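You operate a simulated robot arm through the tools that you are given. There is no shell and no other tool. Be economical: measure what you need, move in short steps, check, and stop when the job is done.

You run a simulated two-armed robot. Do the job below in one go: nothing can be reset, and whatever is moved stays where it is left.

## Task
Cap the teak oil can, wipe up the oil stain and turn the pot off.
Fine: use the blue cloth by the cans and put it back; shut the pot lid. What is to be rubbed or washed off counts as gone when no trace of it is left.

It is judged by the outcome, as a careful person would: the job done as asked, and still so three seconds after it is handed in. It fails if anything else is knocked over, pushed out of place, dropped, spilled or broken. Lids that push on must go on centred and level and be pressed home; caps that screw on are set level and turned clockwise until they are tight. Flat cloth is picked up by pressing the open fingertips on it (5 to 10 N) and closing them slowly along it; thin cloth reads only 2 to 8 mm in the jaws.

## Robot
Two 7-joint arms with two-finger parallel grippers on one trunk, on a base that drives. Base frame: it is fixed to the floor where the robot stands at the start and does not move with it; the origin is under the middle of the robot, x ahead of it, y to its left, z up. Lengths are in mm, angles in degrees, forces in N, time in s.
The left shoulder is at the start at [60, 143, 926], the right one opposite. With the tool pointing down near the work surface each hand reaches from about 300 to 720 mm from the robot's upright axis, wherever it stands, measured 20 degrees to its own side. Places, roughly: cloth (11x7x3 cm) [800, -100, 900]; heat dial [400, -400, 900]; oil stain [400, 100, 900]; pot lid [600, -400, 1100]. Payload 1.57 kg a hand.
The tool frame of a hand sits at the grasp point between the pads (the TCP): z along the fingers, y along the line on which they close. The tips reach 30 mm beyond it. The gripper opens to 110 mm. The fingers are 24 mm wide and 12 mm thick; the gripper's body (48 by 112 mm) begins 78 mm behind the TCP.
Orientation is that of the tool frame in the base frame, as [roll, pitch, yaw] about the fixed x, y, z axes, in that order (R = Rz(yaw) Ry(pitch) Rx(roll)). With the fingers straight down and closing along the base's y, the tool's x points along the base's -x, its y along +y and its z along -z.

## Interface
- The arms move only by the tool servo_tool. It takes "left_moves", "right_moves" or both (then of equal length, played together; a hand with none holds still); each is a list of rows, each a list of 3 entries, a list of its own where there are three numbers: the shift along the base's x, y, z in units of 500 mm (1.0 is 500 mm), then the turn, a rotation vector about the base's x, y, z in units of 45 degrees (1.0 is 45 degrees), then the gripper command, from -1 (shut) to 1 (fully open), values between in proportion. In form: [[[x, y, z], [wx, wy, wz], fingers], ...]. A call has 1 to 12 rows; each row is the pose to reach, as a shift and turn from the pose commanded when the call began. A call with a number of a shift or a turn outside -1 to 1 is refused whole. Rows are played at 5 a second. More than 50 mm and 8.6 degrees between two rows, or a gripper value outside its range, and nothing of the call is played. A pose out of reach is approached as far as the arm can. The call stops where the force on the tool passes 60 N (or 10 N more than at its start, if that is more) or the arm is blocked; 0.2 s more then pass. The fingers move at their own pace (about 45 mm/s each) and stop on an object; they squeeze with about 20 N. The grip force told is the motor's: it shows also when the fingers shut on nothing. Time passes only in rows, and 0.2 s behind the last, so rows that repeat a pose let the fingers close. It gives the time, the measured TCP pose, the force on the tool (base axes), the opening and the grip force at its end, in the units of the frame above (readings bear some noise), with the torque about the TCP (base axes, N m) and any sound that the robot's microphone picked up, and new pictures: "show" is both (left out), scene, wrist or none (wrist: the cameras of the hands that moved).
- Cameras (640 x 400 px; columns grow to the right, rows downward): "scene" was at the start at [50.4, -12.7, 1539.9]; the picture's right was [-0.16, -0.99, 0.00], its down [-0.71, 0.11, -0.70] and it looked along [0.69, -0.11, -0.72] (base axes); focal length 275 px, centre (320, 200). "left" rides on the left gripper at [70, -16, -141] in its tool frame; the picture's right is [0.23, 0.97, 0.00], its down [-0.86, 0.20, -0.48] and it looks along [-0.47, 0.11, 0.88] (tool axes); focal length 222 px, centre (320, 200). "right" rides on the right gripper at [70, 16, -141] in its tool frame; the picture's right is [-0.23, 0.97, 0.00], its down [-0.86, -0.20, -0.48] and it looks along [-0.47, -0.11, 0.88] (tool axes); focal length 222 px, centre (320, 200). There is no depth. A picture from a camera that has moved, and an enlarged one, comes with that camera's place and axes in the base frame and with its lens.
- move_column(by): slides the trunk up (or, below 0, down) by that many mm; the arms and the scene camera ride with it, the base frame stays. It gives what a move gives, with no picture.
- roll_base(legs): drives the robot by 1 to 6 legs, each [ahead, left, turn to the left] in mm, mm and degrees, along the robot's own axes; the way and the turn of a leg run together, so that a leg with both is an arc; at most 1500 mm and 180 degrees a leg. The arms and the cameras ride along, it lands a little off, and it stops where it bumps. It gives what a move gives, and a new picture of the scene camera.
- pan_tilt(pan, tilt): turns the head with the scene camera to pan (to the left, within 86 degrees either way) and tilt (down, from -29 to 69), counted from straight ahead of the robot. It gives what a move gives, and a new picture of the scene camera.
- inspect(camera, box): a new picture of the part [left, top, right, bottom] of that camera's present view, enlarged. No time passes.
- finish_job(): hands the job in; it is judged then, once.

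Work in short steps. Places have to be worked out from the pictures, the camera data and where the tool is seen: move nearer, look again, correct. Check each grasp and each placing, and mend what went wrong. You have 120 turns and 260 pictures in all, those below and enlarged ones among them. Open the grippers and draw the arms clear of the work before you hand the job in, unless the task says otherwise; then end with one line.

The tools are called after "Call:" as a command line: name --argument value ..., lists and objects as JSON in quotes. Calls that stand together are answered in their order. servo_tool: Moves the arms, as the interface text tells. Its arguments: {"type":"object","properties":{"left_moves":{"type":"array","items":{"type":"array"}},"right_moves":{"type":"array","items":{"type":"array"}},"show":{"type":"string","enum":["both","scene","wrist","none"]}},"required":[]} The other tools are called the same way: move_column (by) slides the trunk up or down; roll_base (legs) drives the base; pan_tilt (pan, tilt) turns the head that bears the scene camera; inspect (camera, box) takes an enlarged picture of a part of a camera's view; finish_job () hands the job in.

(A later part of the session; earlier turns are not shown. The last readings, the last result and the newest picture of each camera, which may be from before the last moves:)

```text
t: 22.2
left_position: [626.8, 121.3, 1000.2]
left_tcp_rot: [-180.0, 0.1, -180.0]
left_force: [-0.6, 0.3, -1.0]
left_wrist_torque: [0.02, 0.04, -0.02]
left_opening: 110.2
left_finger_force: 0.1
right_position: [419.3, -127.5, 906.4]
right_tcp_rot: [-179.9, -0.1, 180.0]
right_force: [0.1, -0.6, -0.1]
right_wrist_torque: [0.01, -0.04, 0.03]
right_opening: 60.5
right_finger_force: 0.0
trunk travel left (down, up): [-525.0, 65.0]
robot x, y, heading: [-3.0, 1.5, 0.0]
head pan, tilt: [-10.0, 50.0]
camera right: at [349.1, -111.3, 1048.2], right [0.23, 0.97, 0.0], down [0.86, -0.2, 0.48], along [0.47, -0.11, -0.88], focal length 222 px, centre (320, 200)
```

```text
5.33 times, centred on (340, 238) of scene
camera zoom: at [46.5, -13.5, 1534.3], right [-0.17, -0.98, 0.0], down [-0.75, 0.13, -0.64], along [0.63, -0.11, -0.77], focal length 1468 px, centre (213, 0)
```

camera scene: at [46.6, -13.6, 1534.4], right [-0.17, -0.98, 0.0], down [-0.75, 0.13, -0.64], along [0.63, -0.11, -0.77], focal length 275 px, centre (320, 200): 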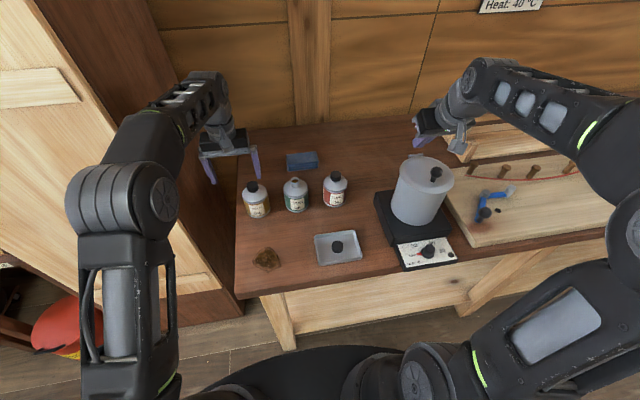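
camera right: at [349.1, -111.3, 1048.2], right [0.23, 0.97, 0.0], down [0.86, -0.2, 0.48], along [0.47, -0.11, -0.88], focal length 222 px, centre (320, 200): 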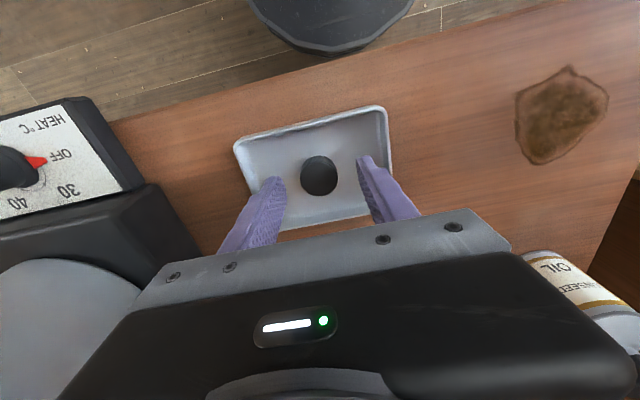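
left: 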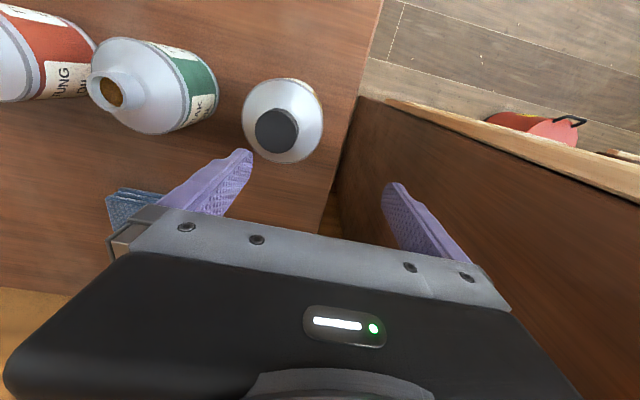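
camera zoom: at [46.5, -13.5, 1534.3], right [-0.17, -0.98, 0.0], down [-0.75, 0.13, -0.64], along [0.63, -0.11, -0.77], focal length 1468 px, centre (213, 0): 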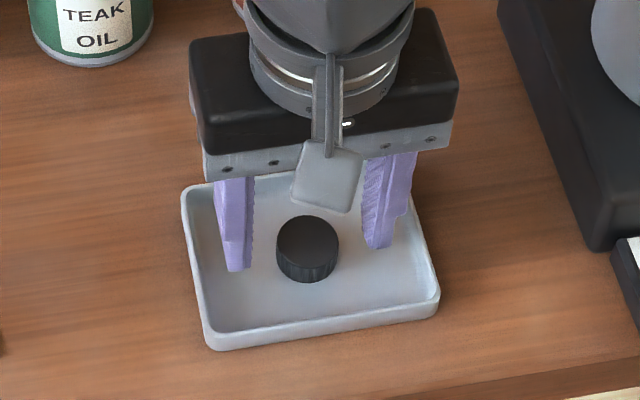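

The cap is centred between the fingers about 3 mm nearer the robot. I'll correct, go 5 mm lower and close on it.

Call:
servo_tool --right_moves '[[[-0.005, 0, -0.01], [0, 0, 0], 0.1], [[-0.005, 0, -0.01], [0, 0, 0], -0.2], [[-0.005, 0, -0.01], [0, 0, 0], -1], [[-0.005, 0, -0.01], [0, 0, 0], -1], [[-0.005, 0, -0.01], [0, 0, 0], -1]]' --show "none"

Call:
servo_tool --right_moves '[[[0, 0, 0.05], [0, 0, 0], -1], [[0, 0, 0.12], [0, 0, 0], -1], [[0, 0, 0.2], [0, 0, 0], -1], [[0, 0, 0.28], [0, 0, 0], -1]]' --show "wrist"

Call:
inspect --camera "scene" --box '[290, 140, 430, 245]'

Call:
inspect --camera "right" --box '[240, 100, 400, 230]'

```text
t: 23.4
left_position: [626.5, 121.8, 1000.2]
left_tcp_rot: [180.0, 0.1, -179.9]
left_force: [0.6, 0.1, 0.0]
left_wrist_torque: [0.03, -0.01, -0.04]
left_opening: 110.0
left_finger_force: 0.1
right_position: [416.3, -126.6, 902.5]
right_tcp_rot: [180.0, 0.0, -180.0]
right_force: [0.1, -0.2, 0.0]
right_wrist_torque: [-0.03, -0.02, 0.01]
right_opening: 32.8
right_finger_force: 19.4
trunk travel left (down, up): [-525.0, 65.0]
robot x, y, heading: [-3.6, -3.8, 0.2]
head pan, tilt: [-10.0, 50.0]
```

```text
t: 24.4
left_position: [626.8, 121.6, 1000.1]
left_tcp_rot: [180.0, 0.1, 179.9]
left_force: [0.4, 0.4, 0.1]
left_wrist_torque: [-0.01, 0.0, 0.0]
left_opening: 109.8
left_finger_force: 0.0
right_position: [417.0, -126.4, 1040.6]
right_tcp_rot: [-180.0, 0.0, -179.8]
right_force: [-0.2, -0.4, 0.0]
right_wrist_torque: [0.04, -0.02, -0.01]
right_opening: 32.9
right_finger_force: 20.1
trunk travel left (down, up): [-525.0, 65.0]
robot x, y, heading: [-1.0, -1.4, -0.0]
head pan, tilt: [-10.0, 50.0]
camera right: at [347.2, -109.8, 1182.5], right [0.23, 0.97, 0.0], down [0.86, -0.2, 0.48], along [0.47, -0.11, -0.88], focal length 222 px, centre (320, 200)
```

right: 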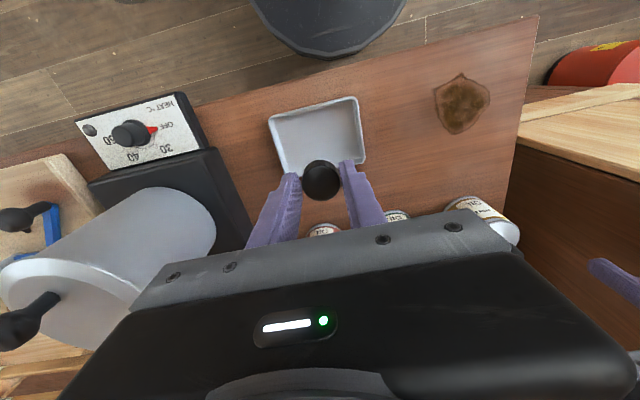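

```text
3.81 times, centred on (360, 192) of scene
camera zoom: at [46.4, -13.4, 1534.3], right [-0.17, -0.98, 0.0], down [-0.75, 0.13, -0.64], along [0.63, -0.11, -0.77], focal length 1048 px, centre (168, 229)
```

zoom: 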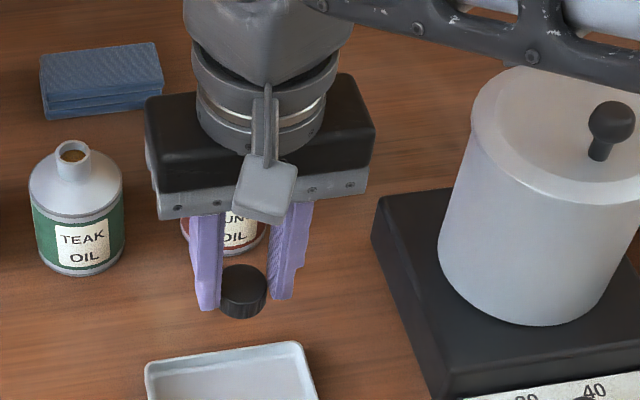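

```text
3.08 times, centred on (320, 165) of right
camera zoom: at [347.2, -109.8, 1182.5], right [0.23, 0.97, 0.0], down [0.86, -0.2, 0.48], along [0.47, -0.11, -0.88], focal length 684 px, centre (320, 308)
```

zoom: 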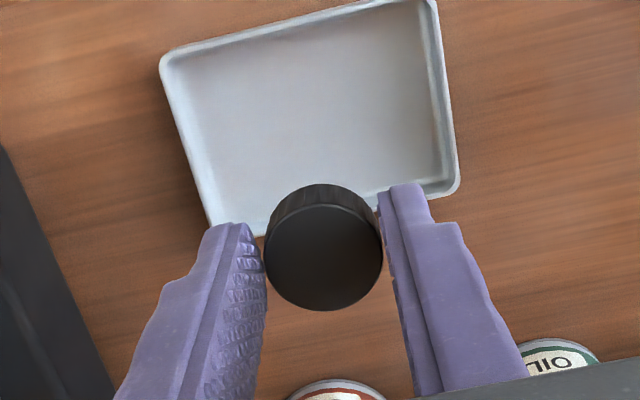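

The cap is held level (33 mm). I'll park the right hand aside and swing the left hand round, tilted 45°, in front of the teak can to hold it steady.

Call:
servo_tool --left_moves '[[[0, 0, 0.09], [0, 0, 0], 0.7], [[-0.06, -0.05, 0.12], [0, -0.15, 0], 0.7], [[-0.12, -0.11, 0.12], [0, -0.3, 0], 0.7], [[-0.18, -0.17, 0.12], [0, -0.45, 0], 0.7], [[-0.24, -0.23, 0.11], [0, -0.6, 0], 0.7], [[-0.29, -0.29, 0.1], [0, -0.75, 0], 0.7], [[-0.31, -0.322, 0.08], [0, -0.9, 0], 0.7], [[-0.31, -0.322, 0.06], [0, -1, 0], 0.7]]' --right_moves '[[[0, -0.08, 0.04], [0, 0, 0], -1], [[0, -0.16, 0.08], [0, 0, 0], -1], [[-0.02, -0.22, 0.1], [0, 0, 0], -1], [[-0.02, -0.22, 0.1], [0, 0, 0], -1], [[-0.02, -0.22, 0.1], [0, 0, 0], -1], [[-0.02, -0.22, 0.1], [0, 0, 0], -1], [[-0.02, -0.22, 0.1], [0, 0, 0], -1], [[-0.02, -0.22, 0.1], [0, 0, 0], -1]]'

```text
t: 26.2
left_position: [473.1, -40.4, 1030.2]
left_tcp_rot: [-179.8, 45.2, -180.0]
left_force: [-0.2, -0.1, 0.0]
left_wrist_torque: [0.02, 0.01, 0.01]
left_opening: 93.5
left_finger_force: 0.1
left hand out of reach, approached as far as the arm can: row 1
right_position: [407.1, -236.9, 1091.7]
right_tcp_rot: [-179.9, 0.0, -179.9]
right_force: [0.2, -0.2, 0.1]
right_wrist_torque: [0.0, -0.03, 0.03]
right_opening: 33.0
right_finger_force: 20.0
trunk travel left (down, up): [-525.0, 65.0]
robot x, y, heading: [2.9, -1.2, 0.1]
head pan, tilt: [-10.0, 50.0]
camera scene: at [46.5, -13.5, 1534.4], right [-0.17, -0.98, 0.0], down [-0.75, 0.13, -0.64], along [0.63, -0.11, -0.77], focal length 275 px, centre (320, 200)
camera right: at [337.6, -220.6, 1233.9], right [0.23, 0.97, 0.0], down [0.86, -0.2, 0.48], along [0.47, -0.11, -0.88], focal length 222 px, centre (320, 200)
camera left: at [322.5, -56.2, 1081.2], right [-0.16, 0.97, -0.16], down [0.26, 0.2, 0.94], along [0.95, 0.11, -0.29], focal length 222 px, centre (320, 200)
```

scene: 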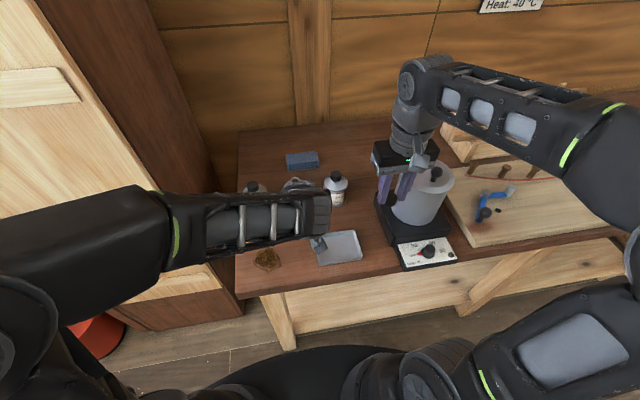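
right: 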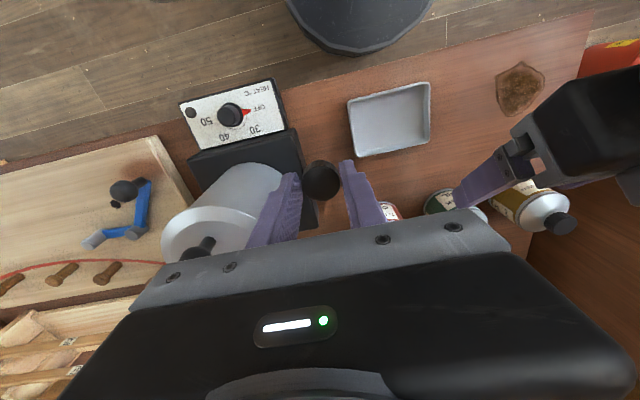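
left: 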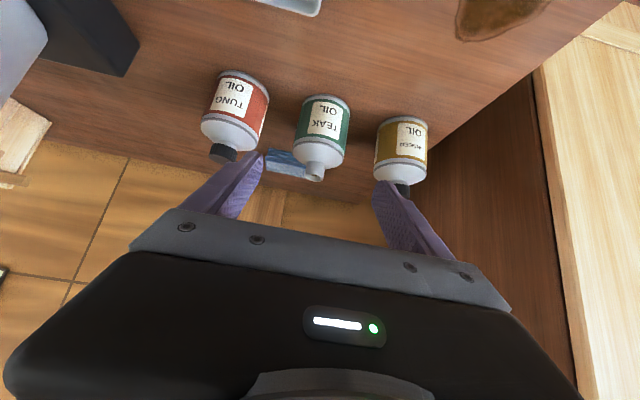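

I'll enlarge the left view to pin the teak can's place.

Call:
inspect --camera "left" --box '[260, 80, 380, 200]'

Call:
inspect --camera "scene" --box '[230, 150, 390, 270]'

```text
3.33 times, centred on (320, 140) of left
camera zoom: at [322.5, -56.2, 1081.2], right [-0.16, 0.97, -0.16], down [0.26, 0.2, 0.94], along [0.95, 0.11, -0.29], focal length 740 px, centre (320, 400)
```

zoom: 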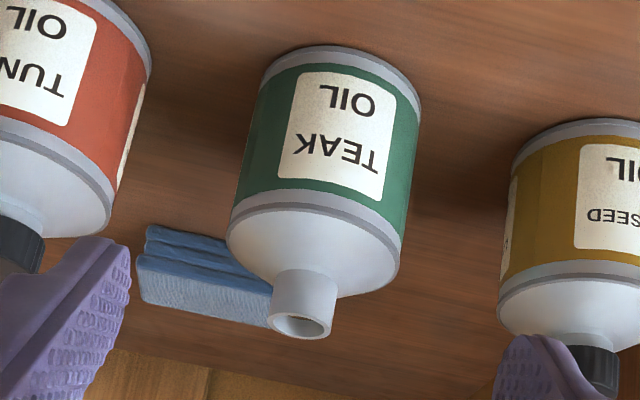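

```text
3.33 times, centred on (310, 210) of scene
camera zoom: at [46.5, -13.5, 1534.4], right [-0.17, -0.98, 0.0], down [-0.75, 0.13, -0.64], along [0.63, -0.11, -0.77], focal length 917 px, centre (353, 167)
```

zoom: 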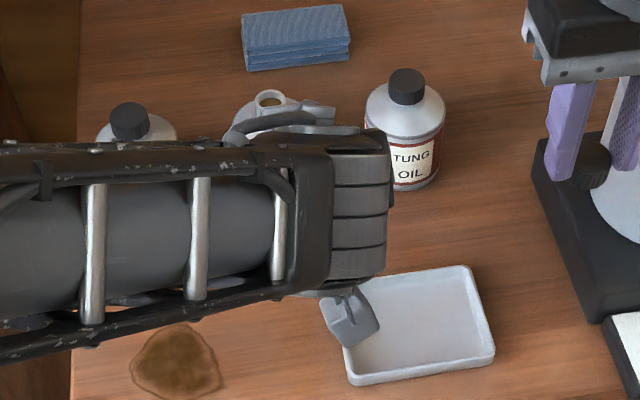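

Both views agree on the teak can: axis near (602, -39), radius about 34, mouth z≈967. I'll lower the left hand in front of it to z≈900, with the fingers clear of both neighbours.

Call:
servo_tool --left_moves '[[[0.04, 0, -0.08], [0, 0, 0], 0.7], [[0.05, 0.001, -0.16], [0, -0.08, 0], 0.7], [[0.05, 0.002, -0.22], [0, -0.155, 0], 0.7], [[0.05, 0.002, -0.262], [0, -0.155, 0], 0.7], [[0.05, 0.002, -0.262], [0, -0.155, 0], 0.7]]'

Call:
inspect --camera "scene" --box '[230, 150, 390, 270]'

```text
t: 27.4
left_position: [497.0, -38.2, 899.5]
left_tcp_rot: [180.0, 52.0, 180.0]
left_force: [1.0, 0.1, 0.4]
left_wrist_torque: [0.0, 0.0, 0.01]
left_opening: 93.5
left_finger_force: 0.0
right_position: [407.2, -237.4, 1093.4]
right_tcp_rot: [179.9, 0.0, -180.0]
right_force: [-0.6, 0.8, 0.6]
right_wrist_torque: [-0.01, 0.02, -0.03]
right_opening: 32.7
right_finger_force: 19.7
trunk travel left (down, up): [-525.0, 65.0]
robot x, y, heading: [0.2, 0.8, -0.1]
head pan, tilt: [-10.0, 50.0]
camera scene: at [46.4, -13.6, 1534.3], right [-0.17, -0.98, 0.0], down [-0.75, 0.13, -0.64], along [0.63, -0.11, -0.77], focal length 275 px, centre (320, 200)
camera left: at [343.1, -54.9, 931.0], right [-0.14, 0.97, -0.18], down [0.15, 0.2, 0.97], along [0.98, 0.11, -0.17], focal length 222 px, centre (320, 200)
```

scene: 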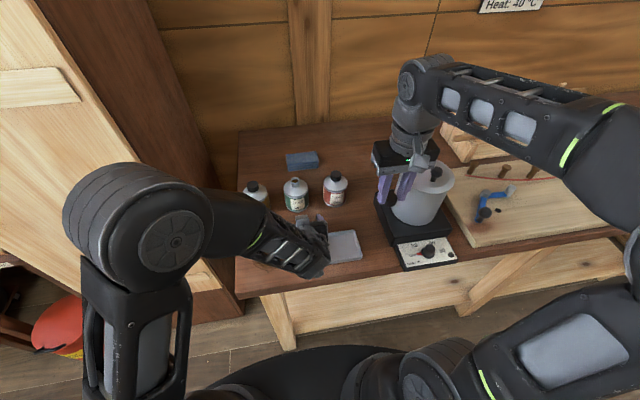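
left: 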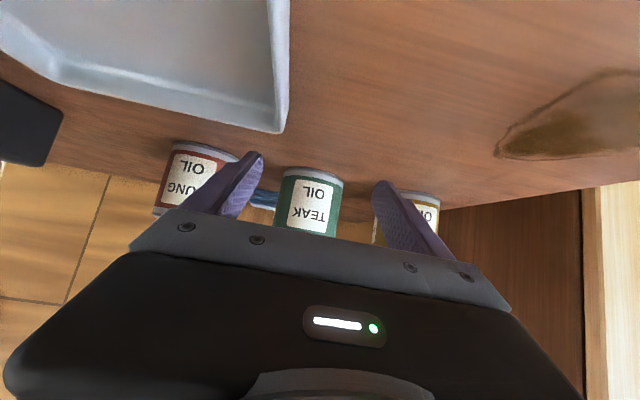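

```text
3.33 times, centred on (310, 210) of scene
camera zoom: at [46.4, -13.6, 1534.3], right [-0.17, -0.98, 0.0], down [-0.75, 0.13, -0.64], along [0.63, -0.11, -0.77], focal length 917 px, centre (353, 167)
```

zoom: 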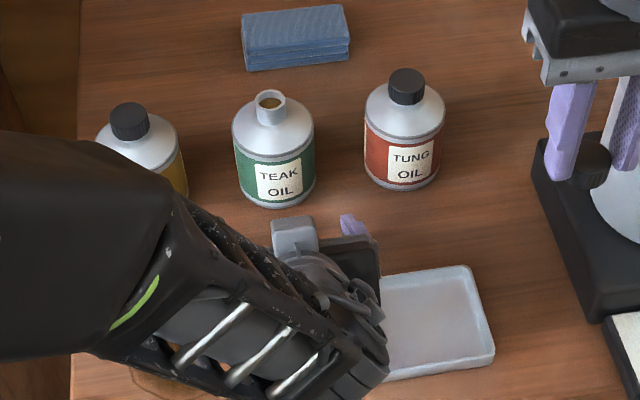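

The teak can is centred between the open fingers. I'll slide forward around it to x≈600.

Call:
servo_tool --left_moves '[[[0.05, -0.001, 0], [0, 0, 0], 0.7], [[0.1, -0.002, 0], [0, 0, 0], 0.7], [[0.15, -0.003, 0], [0, 0, 0], 0.7], [[0.18, -0.003, 0], [0, 0, 0], 0.7], [[0.202, -0.003, 0], [0, 0, 0], 0.7], [[0.202, -0.003, 0], [0, 0, 0], 0.7]]'

Call:
inspect --camera "scene" --box '[230, 130, 390, 250]'

```text
t: 28.8
left_position: [599.5, -37.4, 899.3]
left_tcp_rot: [-180.0, 52.0, 179.9]
left_force: [0.5, -0.4, 0.1]
left_wrist_torque: [0.01, -0.01, 0.03]
left_opening: 93.7
left_finger_force: 0.1
right_position: [407.7, -236.8, 1093.1]
right_tcp_rot: [-180.0, 0.0, 179.9]
right_force: [0.2, 0.0, -0.4]
right_wrist_torque: [0.01, 0.0, -0.02]
right_opening: 32.9
right_finger_force: 19.9
trunk travel left (down, up): [-525.0, 65.0]
robot x, y, heading: [-1.7, 3.4, 0.2]
head pan, tilt: [-10.0, 50.0]
camera scene: at [46.5, -13.6, 1534.3], right [-0.17, -0.98, 0.0], down [-0.75, 0.13, -0.64], along [0.63, -0.11, -0.77], focal length 275 px, centre (320, 200)
camera left: at [444.1, -54.6, 931.9], right [-0.14, 0.97, -0.18], down [0.15, 0.2, 0.97], along [0.98, 0.11, -0.17], focal length 222 px, centre (320, 200)
```

scene: 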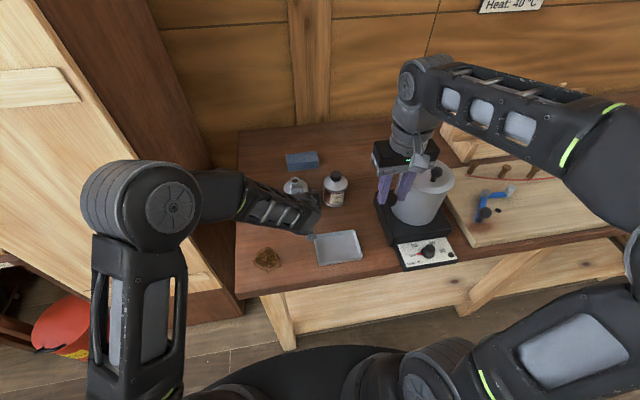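
left: 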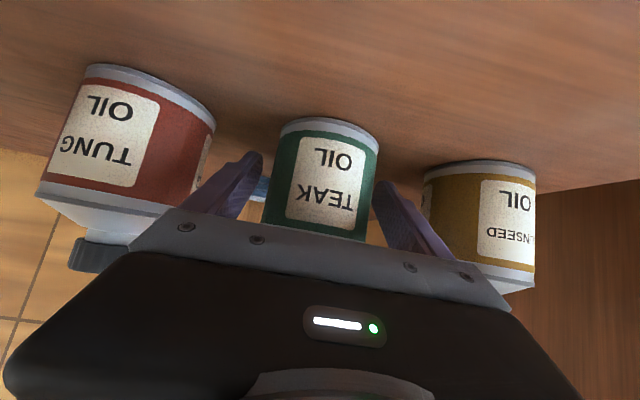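

```text
3.33 times, centred on (310, 190) of scene
camera zoom: at [46.5, -13.6, 1534.3], right [-0.17, -0.98, 0.0], down [-0.75, 0.13, -0.64], along [0.63, -0.11, -0.77], focal length 917 px, centre (353, 233)
```

zoom: 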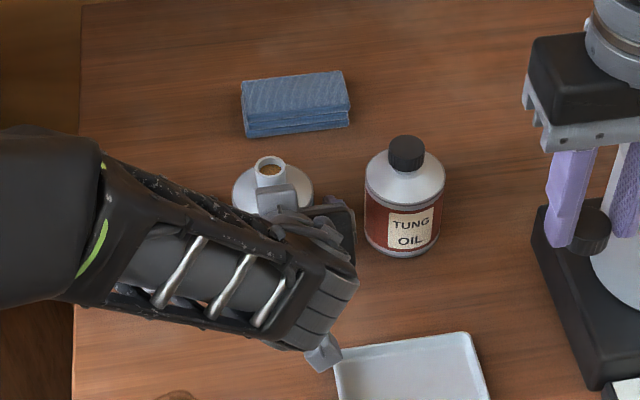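

The fingers stand either side of the teak can. I'll close them gently on it.

Call:
servo_tool --left_moves '[[[0, -0.003, 0], [0, 0, 0], 0.4], [[0, -0.003, 0], [0, 0, 0], 0.3], [[0, -0.003, 0], [0, 0, 0], 0.2], [[0, -0.003, 0], [0, 0, 0], -1], [[0, -0.003, 0], [0, 0, 0], -1]]'

Call:
inspect --camera "scene" --box '[260, 150, 360, 225]'

```text
t: 30.0
left_position: [597.8, -40.5, 898.7]
left_tcp_rot: [180.0, 52.0, -179.9]
left_force: [0.7, 1.7, 0.3]
left_wrist_torque: [0.07, -0.05, -0.02]
left_opening: 71.6
left_finger_force: 20.0
right_position: [408.1, -236.1, 1092.8]
right_tcp_rot: [179.9, 0.0, 180.0]
right_force: [0.5, -0.2, -0.7]
right_wrist_torque: [-0.02, 0.0, 0.02]
right_opening: 33.1
right_finger_force: 20.2
trunk travel left (down, up): [-525.0, 65.0]
robot x, y, heading: [0.1, 0.4, 0.1]
head pan, tilt: [-10.0, 50.0]
camera scene: at [46.6, -13.3, 1534.3], right [-0.17, -0.98, 0.0], down [-0.75, 0.13, -0.64], along [0.63, -0.11, -0.77], focal length 275 px, centre (320, 200)
camera left: at [443.8, -56.1, 931.4], right [-0.14, 0.97, -0.18], down [0.15, 0.2, 0.97], along [0.98, 0.11, -0.17], focal length 222 px, centre (320, 200)
```

scene: 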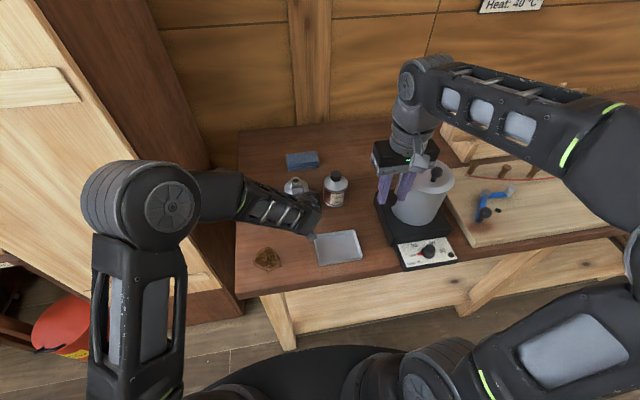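
left: 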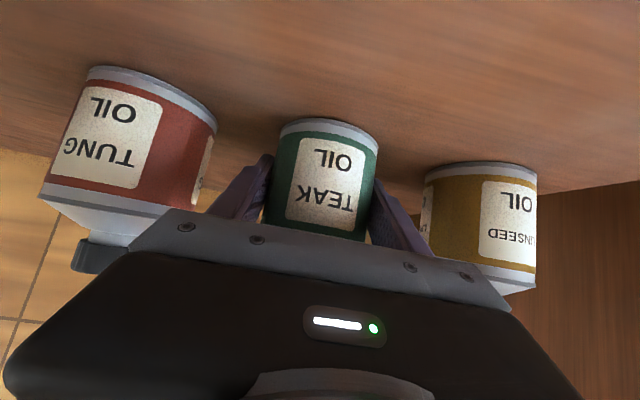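

```text
5.33 times, centred on (310, 188) of scene
camera zoom: at [46.6, -13.3, 1534.3], right [-0.17, -0.98, 0.0], down [-0.75, 0.13, -0.64], along [0.63, -0.11, -0.77], focal length 1468 px, centre (373, 267)
```

zoom: 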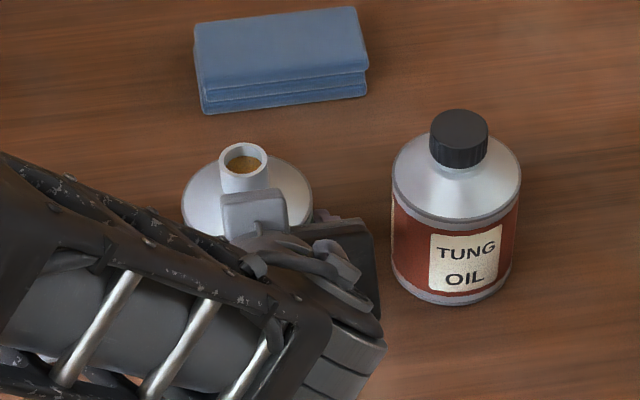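

The teak can is firmly held (71.6 mm). I'll bring the cap over its mouth at (602, -40), staying high and turning the hand counter-clockwise to gain screwing room.

Call:
servo_tool --right_moves '[[[0.08, 0.02, 0], [0, 0, 0.15], -1], [[0.16, 0.04, 0], [0, 0, 0.3], -1], [[0.24, 0.07, 0], [0, 0, 0.45], -1], [[0.31, 0.13, 0], [0, 0, 0.6], -1], [[0.36, 0.2, 0], [0, 0, 0.75], -1], [[0.38, 0.29, 0], [0, 0, 0.9], -1], [[0.385, 0.36, -0.01], [0, 0, 1], -1], [[0.388, 0.392, -0.05], [0, 0, 1], -1], [[0.388, 0.392, -0.08], [0, 0, 1], -1], [[0.388, 0.392, -0.08], [0, 0, 1], -1]]'

Call:
inspect --camera "right" --box '[220, 80, 420, 240]'

Call:
inspect --camera "scene" --box '[260, 120, 360, 220]'

```text
t: 32.2
left_position: [598.5, -42.0, 898.9]
left_tcp_rot: [179.9, 51.9, 180.0]
left_force: [0.4, 1.3, -1.1]
left_wrist_torque: [-0.08, 0.02, 0.01]
left_opening: 71.7
left_finger_force: 19.9
right_position: [571.9, -94.0, 1098.8]
right_tcp_rot: [-177.2, 3.0, -139.2]
right_force: [0.3, 0.4, 0.2]
right_wrist_torque: [-0.01, 0.02, -0.03]
right_opening: 33.0
right_finger_force: 19.8
right hand out of reach, approached as far as the arm can: row 4, 5, 6, 7, 8, 9, 10
trunk travel left (down, up): [-525.0, 65.0]
robot x, y, heading: [0.0, -4.0, 0.0]
head pan, tilt: [-10.0, 50.0]
camera scene: at [46.4, -14.1, 1534.3], right [-0.17, -0.98, 0.0], down [-0.75, 0.13, -0.64], along [0.63, -0.11, -0.77], focal length 275 px, centre (320, 200)
camera right: at [498.7, -127.3, 1236.0], right [-0.46, 0.89, -0.03], down [0.74, 0.41, 0.53], along [0.48, 0.22, -0.85], focal length 222 px, centre (320, 200)
```

scene: 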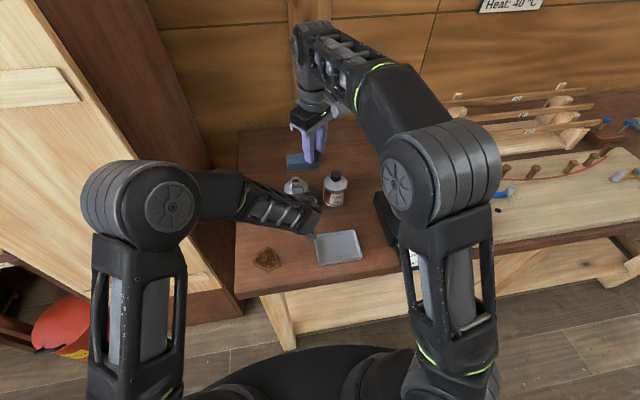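
right: 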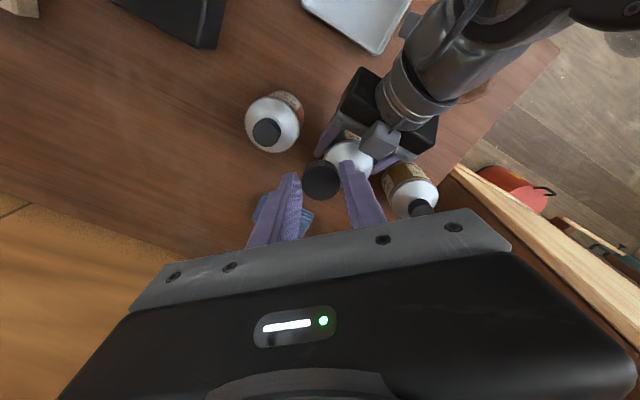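

```text
2.50 times, centred on (320, 160) of right
camera zoom: at [498.7, -127.3, 1236.0], right [-0.46, 0.89, -0.03], down [0.74, 0.41, 0.53], along [0.48, 0.22, -0.85], focal length 555 px, centre (320, 300)
```

zoom: 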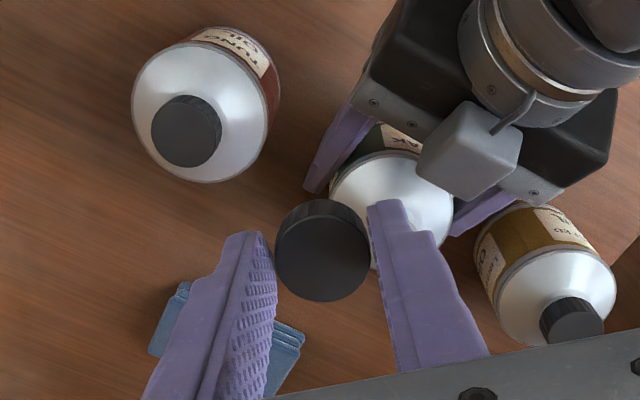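

```text
4.00 times, centred on (310, 170) of scene
camera zoom: at [46.4, -14.1, 1534.3], right [-0.17, -0.98, 0.0], down [-0.75, 0.13, -0.64], along [0.63, -0.11, -0.77], focal length 1101 px, centre (360, 320)
```

zoom: 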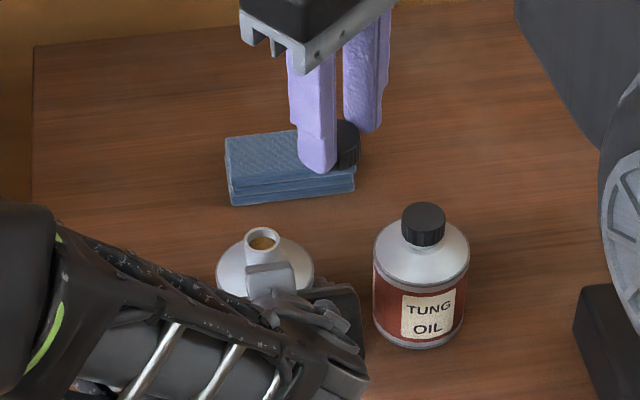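

The right arm couldn't reach that pose with the 45° turn. I'll back the turn off in steps and see what is reachable.

Call:
servo_tool --right_moves '[[[0, 0, 0], [0, 0, -0.15], -1], [[0, 0, 0], [0, 0, -0.3], -1], [[0, 0, 0], [0, 0, -0.45], -1], [[0, 0, 0], [0, 0, -0.6], -1]]' --show "none"

```text
t: 33.2
left_position: [594.2, -42.7, 900.2]
left_tcp_rot: [179.8, 52.1, 179.8]
left_force: [-1.5, -2.0, 0.1]
left_wrist_torque: [0.07, -0.04, 0.08]
left_opening: 72.0
left_finger_force: 19.9
right_position: [520.8, -116.3, 1135.1]
right_tcp_rot: [-176.9, 5.2, -166.1]
right_force: [-0.8, -0.6, -0.8]
right_wrist_torque: [0.08, -0.14, 0.01]
right_opening: 32.8
right_finger_force: 20.4
right hand out of reach, approached as far as the arm can: row 2, 3, 4
trunk travel left (down, up): [-525.0, 65.0]
robot x, y, heading: [1.4, 1.1, 0.1]
head pan, tilt: [-10.0, 50.0]
```

The right hand drifted oddly, so I'll look at the scene before moving further.

Call:
servo_tool --right_moves '[[[0, 0, 0], [0, 0, 0], -1]]'

Call:
inspect --camera "scene" --box '[260, 100, 400, 240]'

```text
t: 33.6
left_position: [598.2, -39.7, 899.9]
left_tcp_rot: [180.0, 52.0, 180.0]
left_force: [-0.9, 1.1, 0.2]
left_wrist_torque: [-0.07, -0.1, 0.0]
left_opening: 71.4
left_finger_force: 20.2
right_position: [525.3, -114.8, 1132.8]
right_tcp_rot: [-177.0, 4.9, -166.0]
right_force: [-0.2, 0.0, -0.4]
right_wrist_torque: [-0.01, 0.01, -0.01]
right_opening: 32.6
right_finger_force: 20.1
trunk travel left (down, up): [-525.0, 65.0]
robot x, y, heading: [0.8, -0.0, 0.1]
head pan, tilt: [-10.0, 50.0]
camera scene: at [45.7, -14.1, 1534.3], right [-0.17, -0.98, 0.0], down [-0.75, 0.13, -0.64], along [0.63, -0.11, -0.77], focal length 275 px, centre (320, 200)
camera right: at [440.2, -111.8, 1267.5], right [-0.01, 1.0, -0.03], down [0.83, 0.03, 0.56], along [0.56, -0.02, -0.83], focal length 222 px, centre (320, 200)
```

scene: 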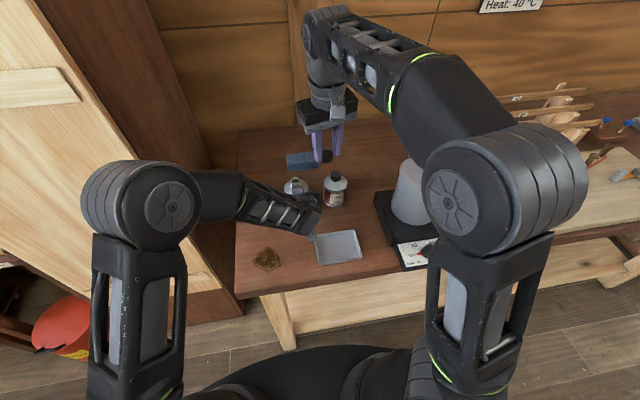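
right: 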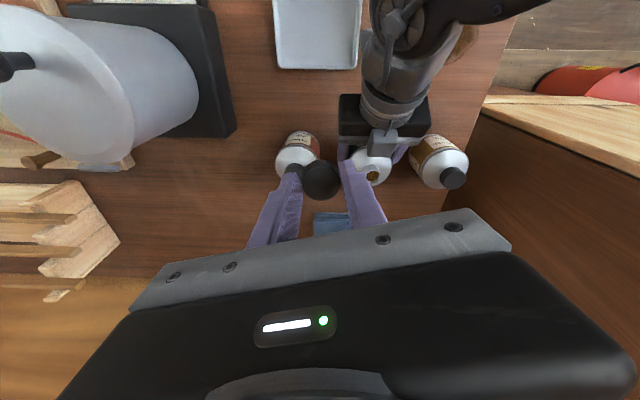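

```text
2.86 times, centred on (330, 170) of scene
camera zoom: at [45.7, -14.1, 1534.3], right [-0.17, -0.98, 0.0], down [-0.75, 0.13, -0.64], along [0.63, -0.11, -0.77], focal length 786 px, centre (291, 286)
```

zoom: 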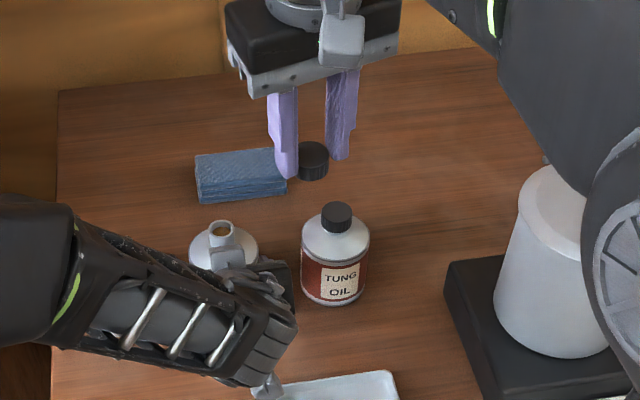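

The readings wobble by a few mm, but nothing has moved. The limit seems to come from height, so I'll level the hand, go lower beside the can and then come in sideways.

Call:
servo_tool --right_moves '[[[0.02, -0.04, -0.05], [0.02, 0.06, -0.1], -1], [[0.06, -0.05, -0.1], [0.038, 0.123, -0.2], -1], [[0.1, -0.04, -0.14], [0.038, 0.123, -0.31], -1], [[0.14, -0.01, -0.18], [0.038, 0.123, -0.31], -1], [[0.15, 0.04, -0.19], [0.038, 0.123, -0.31], -1]]' --show "scene"

```text
t: 34.8
left_position: [599.4, -41.0, 898.2]
left_tcp_rot: [179.9, 52.0, -180.0]
left_force: [-0.2, 0.3, 0.4]
left_wrist_torque: [-0.04, -0.07, 0.04]
left_opening: 71.7
left_finger_force: 20.0
right_position: [577.4, -163.5, 1086.7]
right_tcp_rot: [179.4, 2.2, 180.0]
right_force: [0.2, -0.1, 0.1]
right_wrist_torque: [0.01, -0.02, 0.02]
right_opening: 32.8
right_finger_force: 19.7
right hand out of reach, approached as far as the arm can: row 1, 2, 3, 4, 5
trunk travel left (down, up): [-525.0, 65.0]
robot x, y, heading: [-3.4, -1.6, 0.1]
head pan, tilt: [-10.0, 50.0]
camera scene: at [46.9, -15.1, 1534.3], right [-0.17, -0.98, 0.0], down [-0.75, 0.13, -0.64], along [0.63, -0.11, -0.77], focal length 275 px, centre (320, 200)
```

scene: 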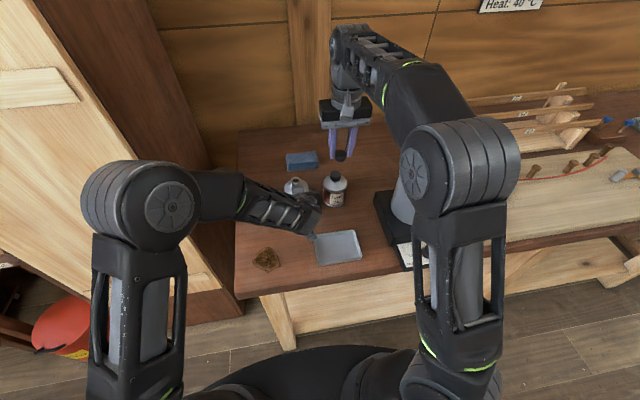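

Still limited by height there. I'll lower straight down about 45 mm (cap stays above the tung can's cap) and check whether it levels out.

Call:
servo_tool --right_moves '[[[0, -0.01, -0.03], [0, 0.02, 0], -1], [[0, -0.02, -0.06], [0, 0.05, 0], -1], [[0, -0.02, -0.085], [0, 0.05, 0], -1], [[0, -0.02, -0.085], [0, 0.05, 0], -1]]' --show "none"

Call:
servo_tool --right_moves '[[[0, 0.06, 0], [0, 0, 0], -1], [[0.01, 0.12, 0], [0, 0, 0], -1], [[0.02, 0.16, 0], [0, 0, 0], -1]]' --show "wrist"

```text
t: 35.8
left_position: [597.4, -39.9, 898.0]
left_tcp_rot: [-179.9, 52.1, 179.9]
left_force: [-0.1, 0.2, 0.7]
left_wrist_torque: [0.0, -0.07, -0.03]
left_opening: 71.6
left_finger_force: 20.0
right_position: [577.5, -170.7, 1041.3]
right_tcp_rot: [179.4, -0.1, 179.9]
right_force: [0.5, -0.1, -0.2]
right_wrist_torque: [-0.01, 0.01, 0.01]
right_opening: 33.4
right_finger_force: 20.0
trunk travel left (down, up): [-525.0, 65.0]
robot x, y, heading: [0.2, -3.8, -0.1]
head pan, tilt: [-10.0, 50.0]
```

```text
t: 36.6
left_position: [597.6, -39.3, 898.7]
left_tcp_rot: [-179.9, 52.0, -180.0]
left_force: [0.4, 0.6, 0.2]
left_wrist_torque: [0.03, -0.03, 0.0]
left_opening: 71.5
left_finger_force: 19.9
right_position: [589.7, -89.7, 1041.6]
right_tcp_rot: [179.5, -0.1, -179.9]
right_force: [-0.1, 0.2, 0.3]
right_wrist_torque: [0.02, -0.02, 0.02]
right_opening: 32.9
right_finger_force: 20.2
trunk travel left (down, up): [-525.0, 65.0]
robot x, y, heading: [1.6, -3.3, 0.1]
head pan, tilt: [-10.0, 50.0]
camera right: at [519.4, -75.7, 1182.9], right [0.23, 0.97, 0.01], down [0.86, -0.2, 0.48], along [0.46, -0.1, -0.88], focal length 222 px, centre (320, 200)
```

right: 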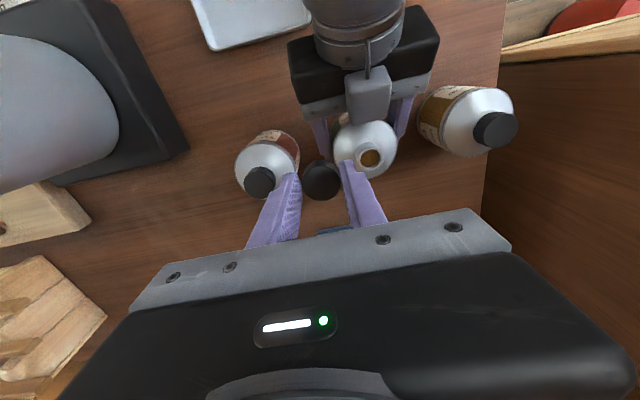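

Lower down it reaches level. I'll enlarge the right view to place the mouth precisely relative to the cap.

Call:
inspect --camera "right" --box '[280, 100, 440, 220]'

```text
3.33 times, centred on (360, 160) of right
camera zoom: at [519.4, -75.7, 1182.9], right [0.23, 0.97, 0.01], down [0.86, -0.2, 0.48], along [0.46, -0.1, -0.88], focal length 740 px, centre (187, 333)
```

zoom: 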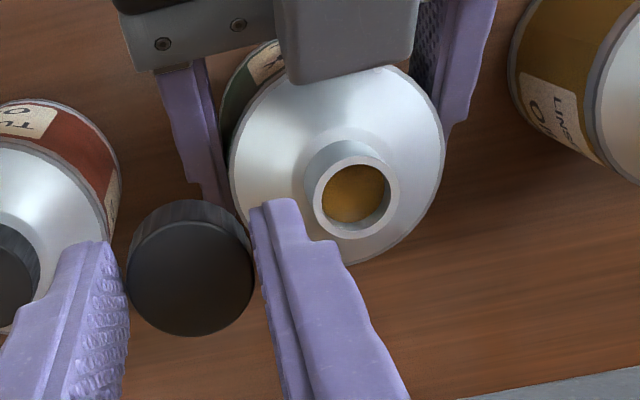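

The mouth lies (12.5, 49) mm from the cap's axis. I'll shift by that at the same height and check.

Call:
servo_tool --right_moves '[[[0.013, 0.05, 0], [-0.013, 0, 0], -1], [[0.025, 0.098, 0], [-0.013, 0, 0], -1], [[0.025, 0.098, -0.02], [-0.013, 0, 0], -1], [[0.025, 0.098, -0.03], [-0.013, 0, 0], -1]]'

Call:
inspect --camera "scene" --box '[270, 140, 350, 200]'

Call:
inspect --camera "right" --box '[260, 120, 380, 210]'

```text
t: 37.6
left_position: [598.8, -40.3, 898.5]
left_tcp_rot: [-180.0, 52.0, -180.0]
left_force: [0.8, -0.2, 0.2]
left_wrist_torque: [0.03, -0.09, -0.04]
left_opening: 71.7
left_finger_force: 20.2
right_position: [601.4, -40.1, 1025.9]
right_tcp_rot: [180.0, 0.0, -180.0]
right_force: [0.0, -0.8, -0.3]
right_wrist_torque: [-0.01, 0.02, 0.01]
right_opening: 32.9
right_finger_force: 19.8
right hand out of reach, approached as far as the arm can: row 2, 3
trunk travel left (down, up): [-525.0, 65.0]
robot x, y, heading: [1.2, 0.8, 0.0]
head pan, tilt: [-10.0, 50.0]
camera scene: at [47.1, -13.2, 1534.3], right [-0.17, -0.98, 0.0], down [-0.75, 0.13, -0.64], along [0.63, -0.11, -0.77], focal length 275 px, centre (320, 200)
camera right: at [531.5, -24.4, 1168.0], right [0.23, 0.97, 0.0], down [0.86, -0.2, 0.48], along [0.46, -0.11, -0.88], focal length 222 px, centre (320, 200)
```

scene: 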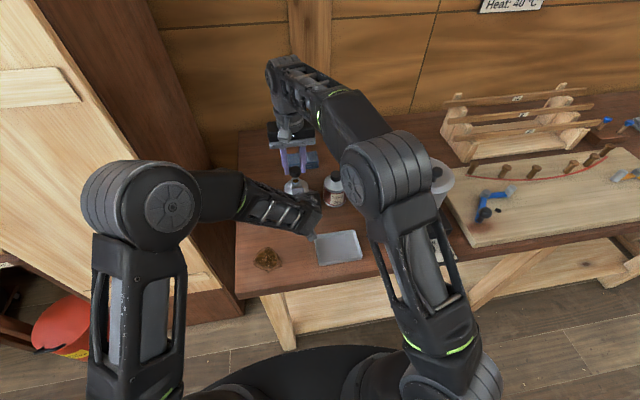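
right: 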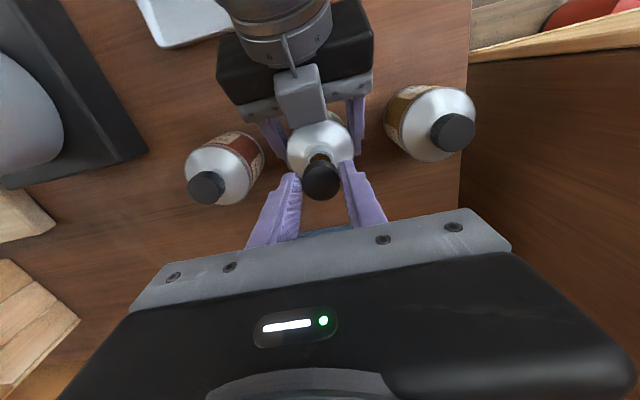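

```text
6.67 times, centred on (310, 170) of scene
camera zoom: at [47.1, -13.2, 1534.3], right [-0.17, -0.98, 0.0], down [-0.75, 0.13, -0.64], along [0.63, -0.11, -0.77], focal length 1834 px, centre (387, 400)
```

zoom: 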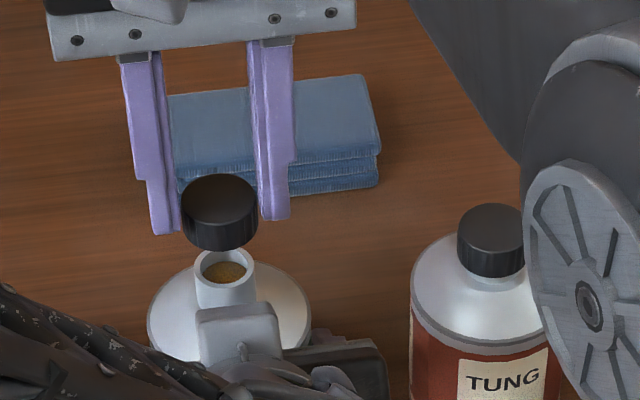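

```text
4.44 times, centred on (320, 165) of right
camera zoom: at [531.5, -24.4, 1168.0], right [0.23, 0.97, 0.0], down [0.86, -0.2, 0.48], along [0.46, -0.11, -0.88], focal length 987 px, centre (320, 356)
```

zoom: 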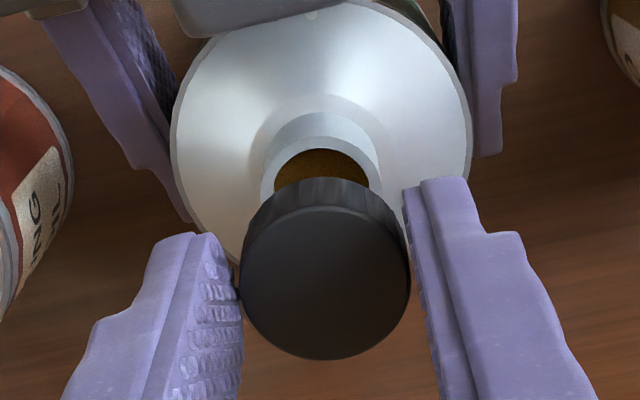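

Cap and mouth line up within about 1.5 mm, and contact is due near TCP z≈1007. I'll nudge (-1, -0.5) and lower slowly to just above that.

Call:
servo_tool --right_moves '[[[-0.002, -0.001, -0.016], [0, 0, 0], -1], [[-0.002, -0.001, -0.026], [0, 0, 0], -1], [[-0.002, -0.001, -0.034], [0, 0, 0], -1], [[-0.002, -0.001, -0.038], [0, 0, 0], -1]]' --show "none"

Call:
inspect --camera "scene" --box '[280, 155, 340, 200]'

Call:
inspect --camera "right" --box '[260, 120, 380, 210]'

```text
t: 38.6
left_position: [598.2, -40.1, 898.3]
left_tcp_rot: [180.0, 52.0, 180.0]
left_force: [0.6, 0.6, -0.3]
left_wrist_torque: [0.09, -0.09, 0.1]
left_opening: 71.6
left_finger_force: 20.2
right_position: [600.4, -41.6, 1007.2]
right_tcp_rot: [-179.9, -0.1, -180.0]
right_force: [-0.3, 0.9, 2.0]
right_wrist_torque: [0.12, 0.08, -0.02]
right_opening: 33.0
right_finger_force: 20.0
trunk travel left (down, up): [-525.0, 65.0]
robot x, y, heading: [3.6, 0.5, -0.2]
head pan, tilt: [-10.0, 50.0]
```

```text
8.89 times, centred on (310, 178) of scene
camera zoom: at [46.7, -13.6, 1534.4], right [-0.17, -0.98, 0.0], down [-0.75, 0.13, -0.64], along [0.63, -0.11, -0.77], focal length 2446 px, centre (409, 400)
```

zoom: 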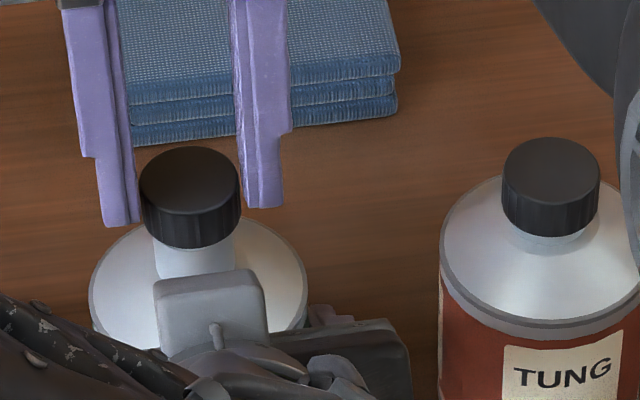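

```text
4.44 times, centred on (320, 165) of right
camera zoom: at [530.0, -24.8, 1148.3], right [0.23, 0.97, 0.0], down [0.86, -0.2, 0.48], along [0.47, -0.11, -0.88], focal length 987 px, centre (320, 356)
```

zoom: 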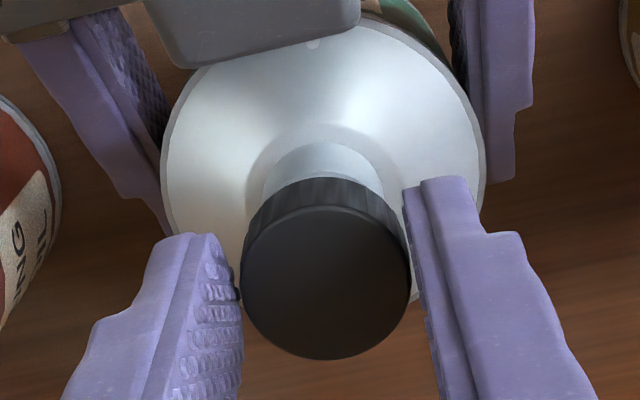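

Light contact (2 N) with the cap seated over the neck. I'll press slightly and turn clockwise 45°.

Call:
servo_tool --right_moves '[[[0, 0, -0.004], [0, 0, 0], -1], [[0, 0, -0.004], [0, 0, -0.17], -1], [[0, 0, -0.004], [0, 0, -0.34], -1], [[0, 0, -0.005], [0, 0, -0.51], -1], [[0, 0, -0.005], [0, 0, -0.68], -1], [[0, 0, -0.006], [0, 0, -0.84], -1], [[0, 0, -0.006], [0, 0, -1], -1]]' --show "wrist"

Call:
inspect --camera "scene" --box '[280, 155, 340, 200]'

```text
t: 40.2
left_position: [597.9, -39.6, 898.1]
left_tcp_rot: [180.0, 51.9, 180.0]
left_force: [5.1, 3.2, -6.4]
left_wrist_torque: [-0.36, 0.22, -0.08]
left_opening: 71.8
left_finger_force: 20.5
right_position: [599.4, -42.5, 1004.8]
right_tcp_rot: [-180.0, -0.1, 134.8]
right_force: [-4.2, -6.5, 18.0]
right_wrist_torque: [-0.11, 0.26, 0.04]
right_opening: 32.8
right_finger_force: 19.6
trunk travel left (down, up): [-525.0, 65.0]
robot x, y, heading: [-1.6, 2.1, -0.2]
head pan, tilt: [-10.0, 50.0]
camera right: at [561.2, 19.0, 1145.2], right [0.85, 0.53, 0.0], down [0.46, -0.75, 0.48], along [0.25, -0.41, -0.88], focal length 222 px, centre (320, 200)
```

right: 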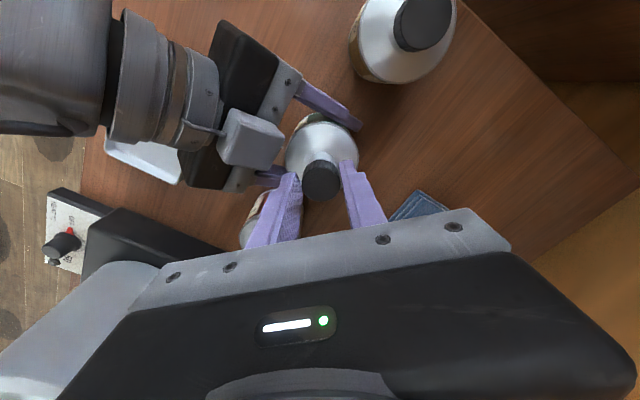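

```text
8.89 times, centred on (310, 178) of scene
camera zoom: at [46.1, -13.8, 1534.3], right [-0.17, -0.98, 0.0], down [-0.75, 0.13, -0.64], along [0.63, -0.11, -0.77], focal length 2446 px, centre (409, 400)
```

zoom: 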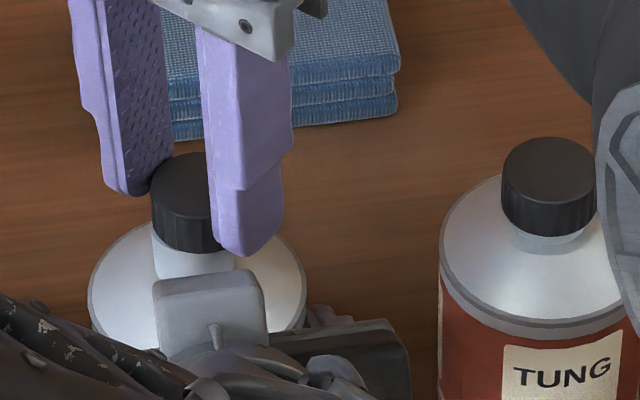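

It turns without resistance, with some side force from a slight off-centre grip. I'll turn another 45° while easing the tool (-1, -2) mm to relieve it.

Call:
servo_tool --right_moves '[[[-0.001, -0.003, 0], [0, 0, -0.17], -1], [[-0.002, -0.004, 0], [0, 0, -0.34], -1], [[-0.002, -0.004, -0.001], [0, 0, -0.51], -1], [[-0.002, -0.004, -0.001], [0, 0, -0.68], -1], [[-0.002, -0.004, -0.002], [0, 0, -0.84], -1], [[-0.002, -0.004, -0.002], [0, 0, -1], -1]]' --show "none"

Call:
inspect --camera "scene" --box '[280, 155, 340, 200]'

```text
t: 41.6
left_position: [598.4, -40.0, 899.3]
left_tcp_rot: [179.9, 52.0, -180.0]
left_force: [5.4, 1.3, -7.0]
left_wrist_torque: [0.24, 0.0, 0.0]
left_opening: 71.7
left_finger_force: 20.1
right_position: [598.6, -42.8, 1002.6]
right_tcp_rot: [-179.9, -0.1, 89.8]
right_force: [-5.4, 0.4, 16.4]
right_wrist_torque: [0.13, 0.21, 0.02]
right_opening: 32.8
right_finger_force: 19.9
trunk travel left (down, up): [-525.0, 65.0]
robot x, y, heading: [-0.1, 0.3, -0.2]
head pan, tilt: [-10.0, 50.0]
```

```text
8.89 times, centred on (310, 178) of scene
camera zoom: at [46.1, -13.2, 1534.4], right [-0.17, -0.98, 0.0], down [-0.75, 0.13, -0.64], along [0.63, -0.11, -0.77], focal length 2446 px, centre (409, 400)
```

zoom: 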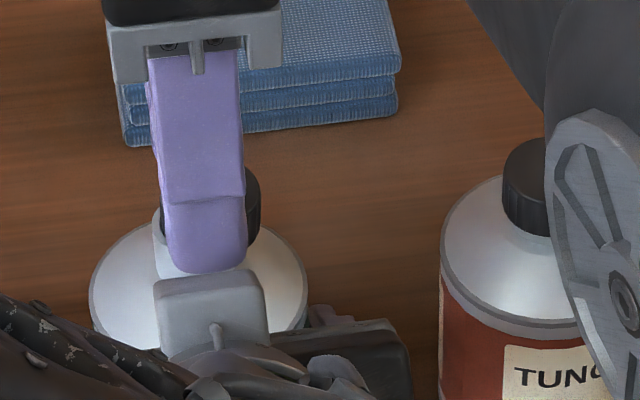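

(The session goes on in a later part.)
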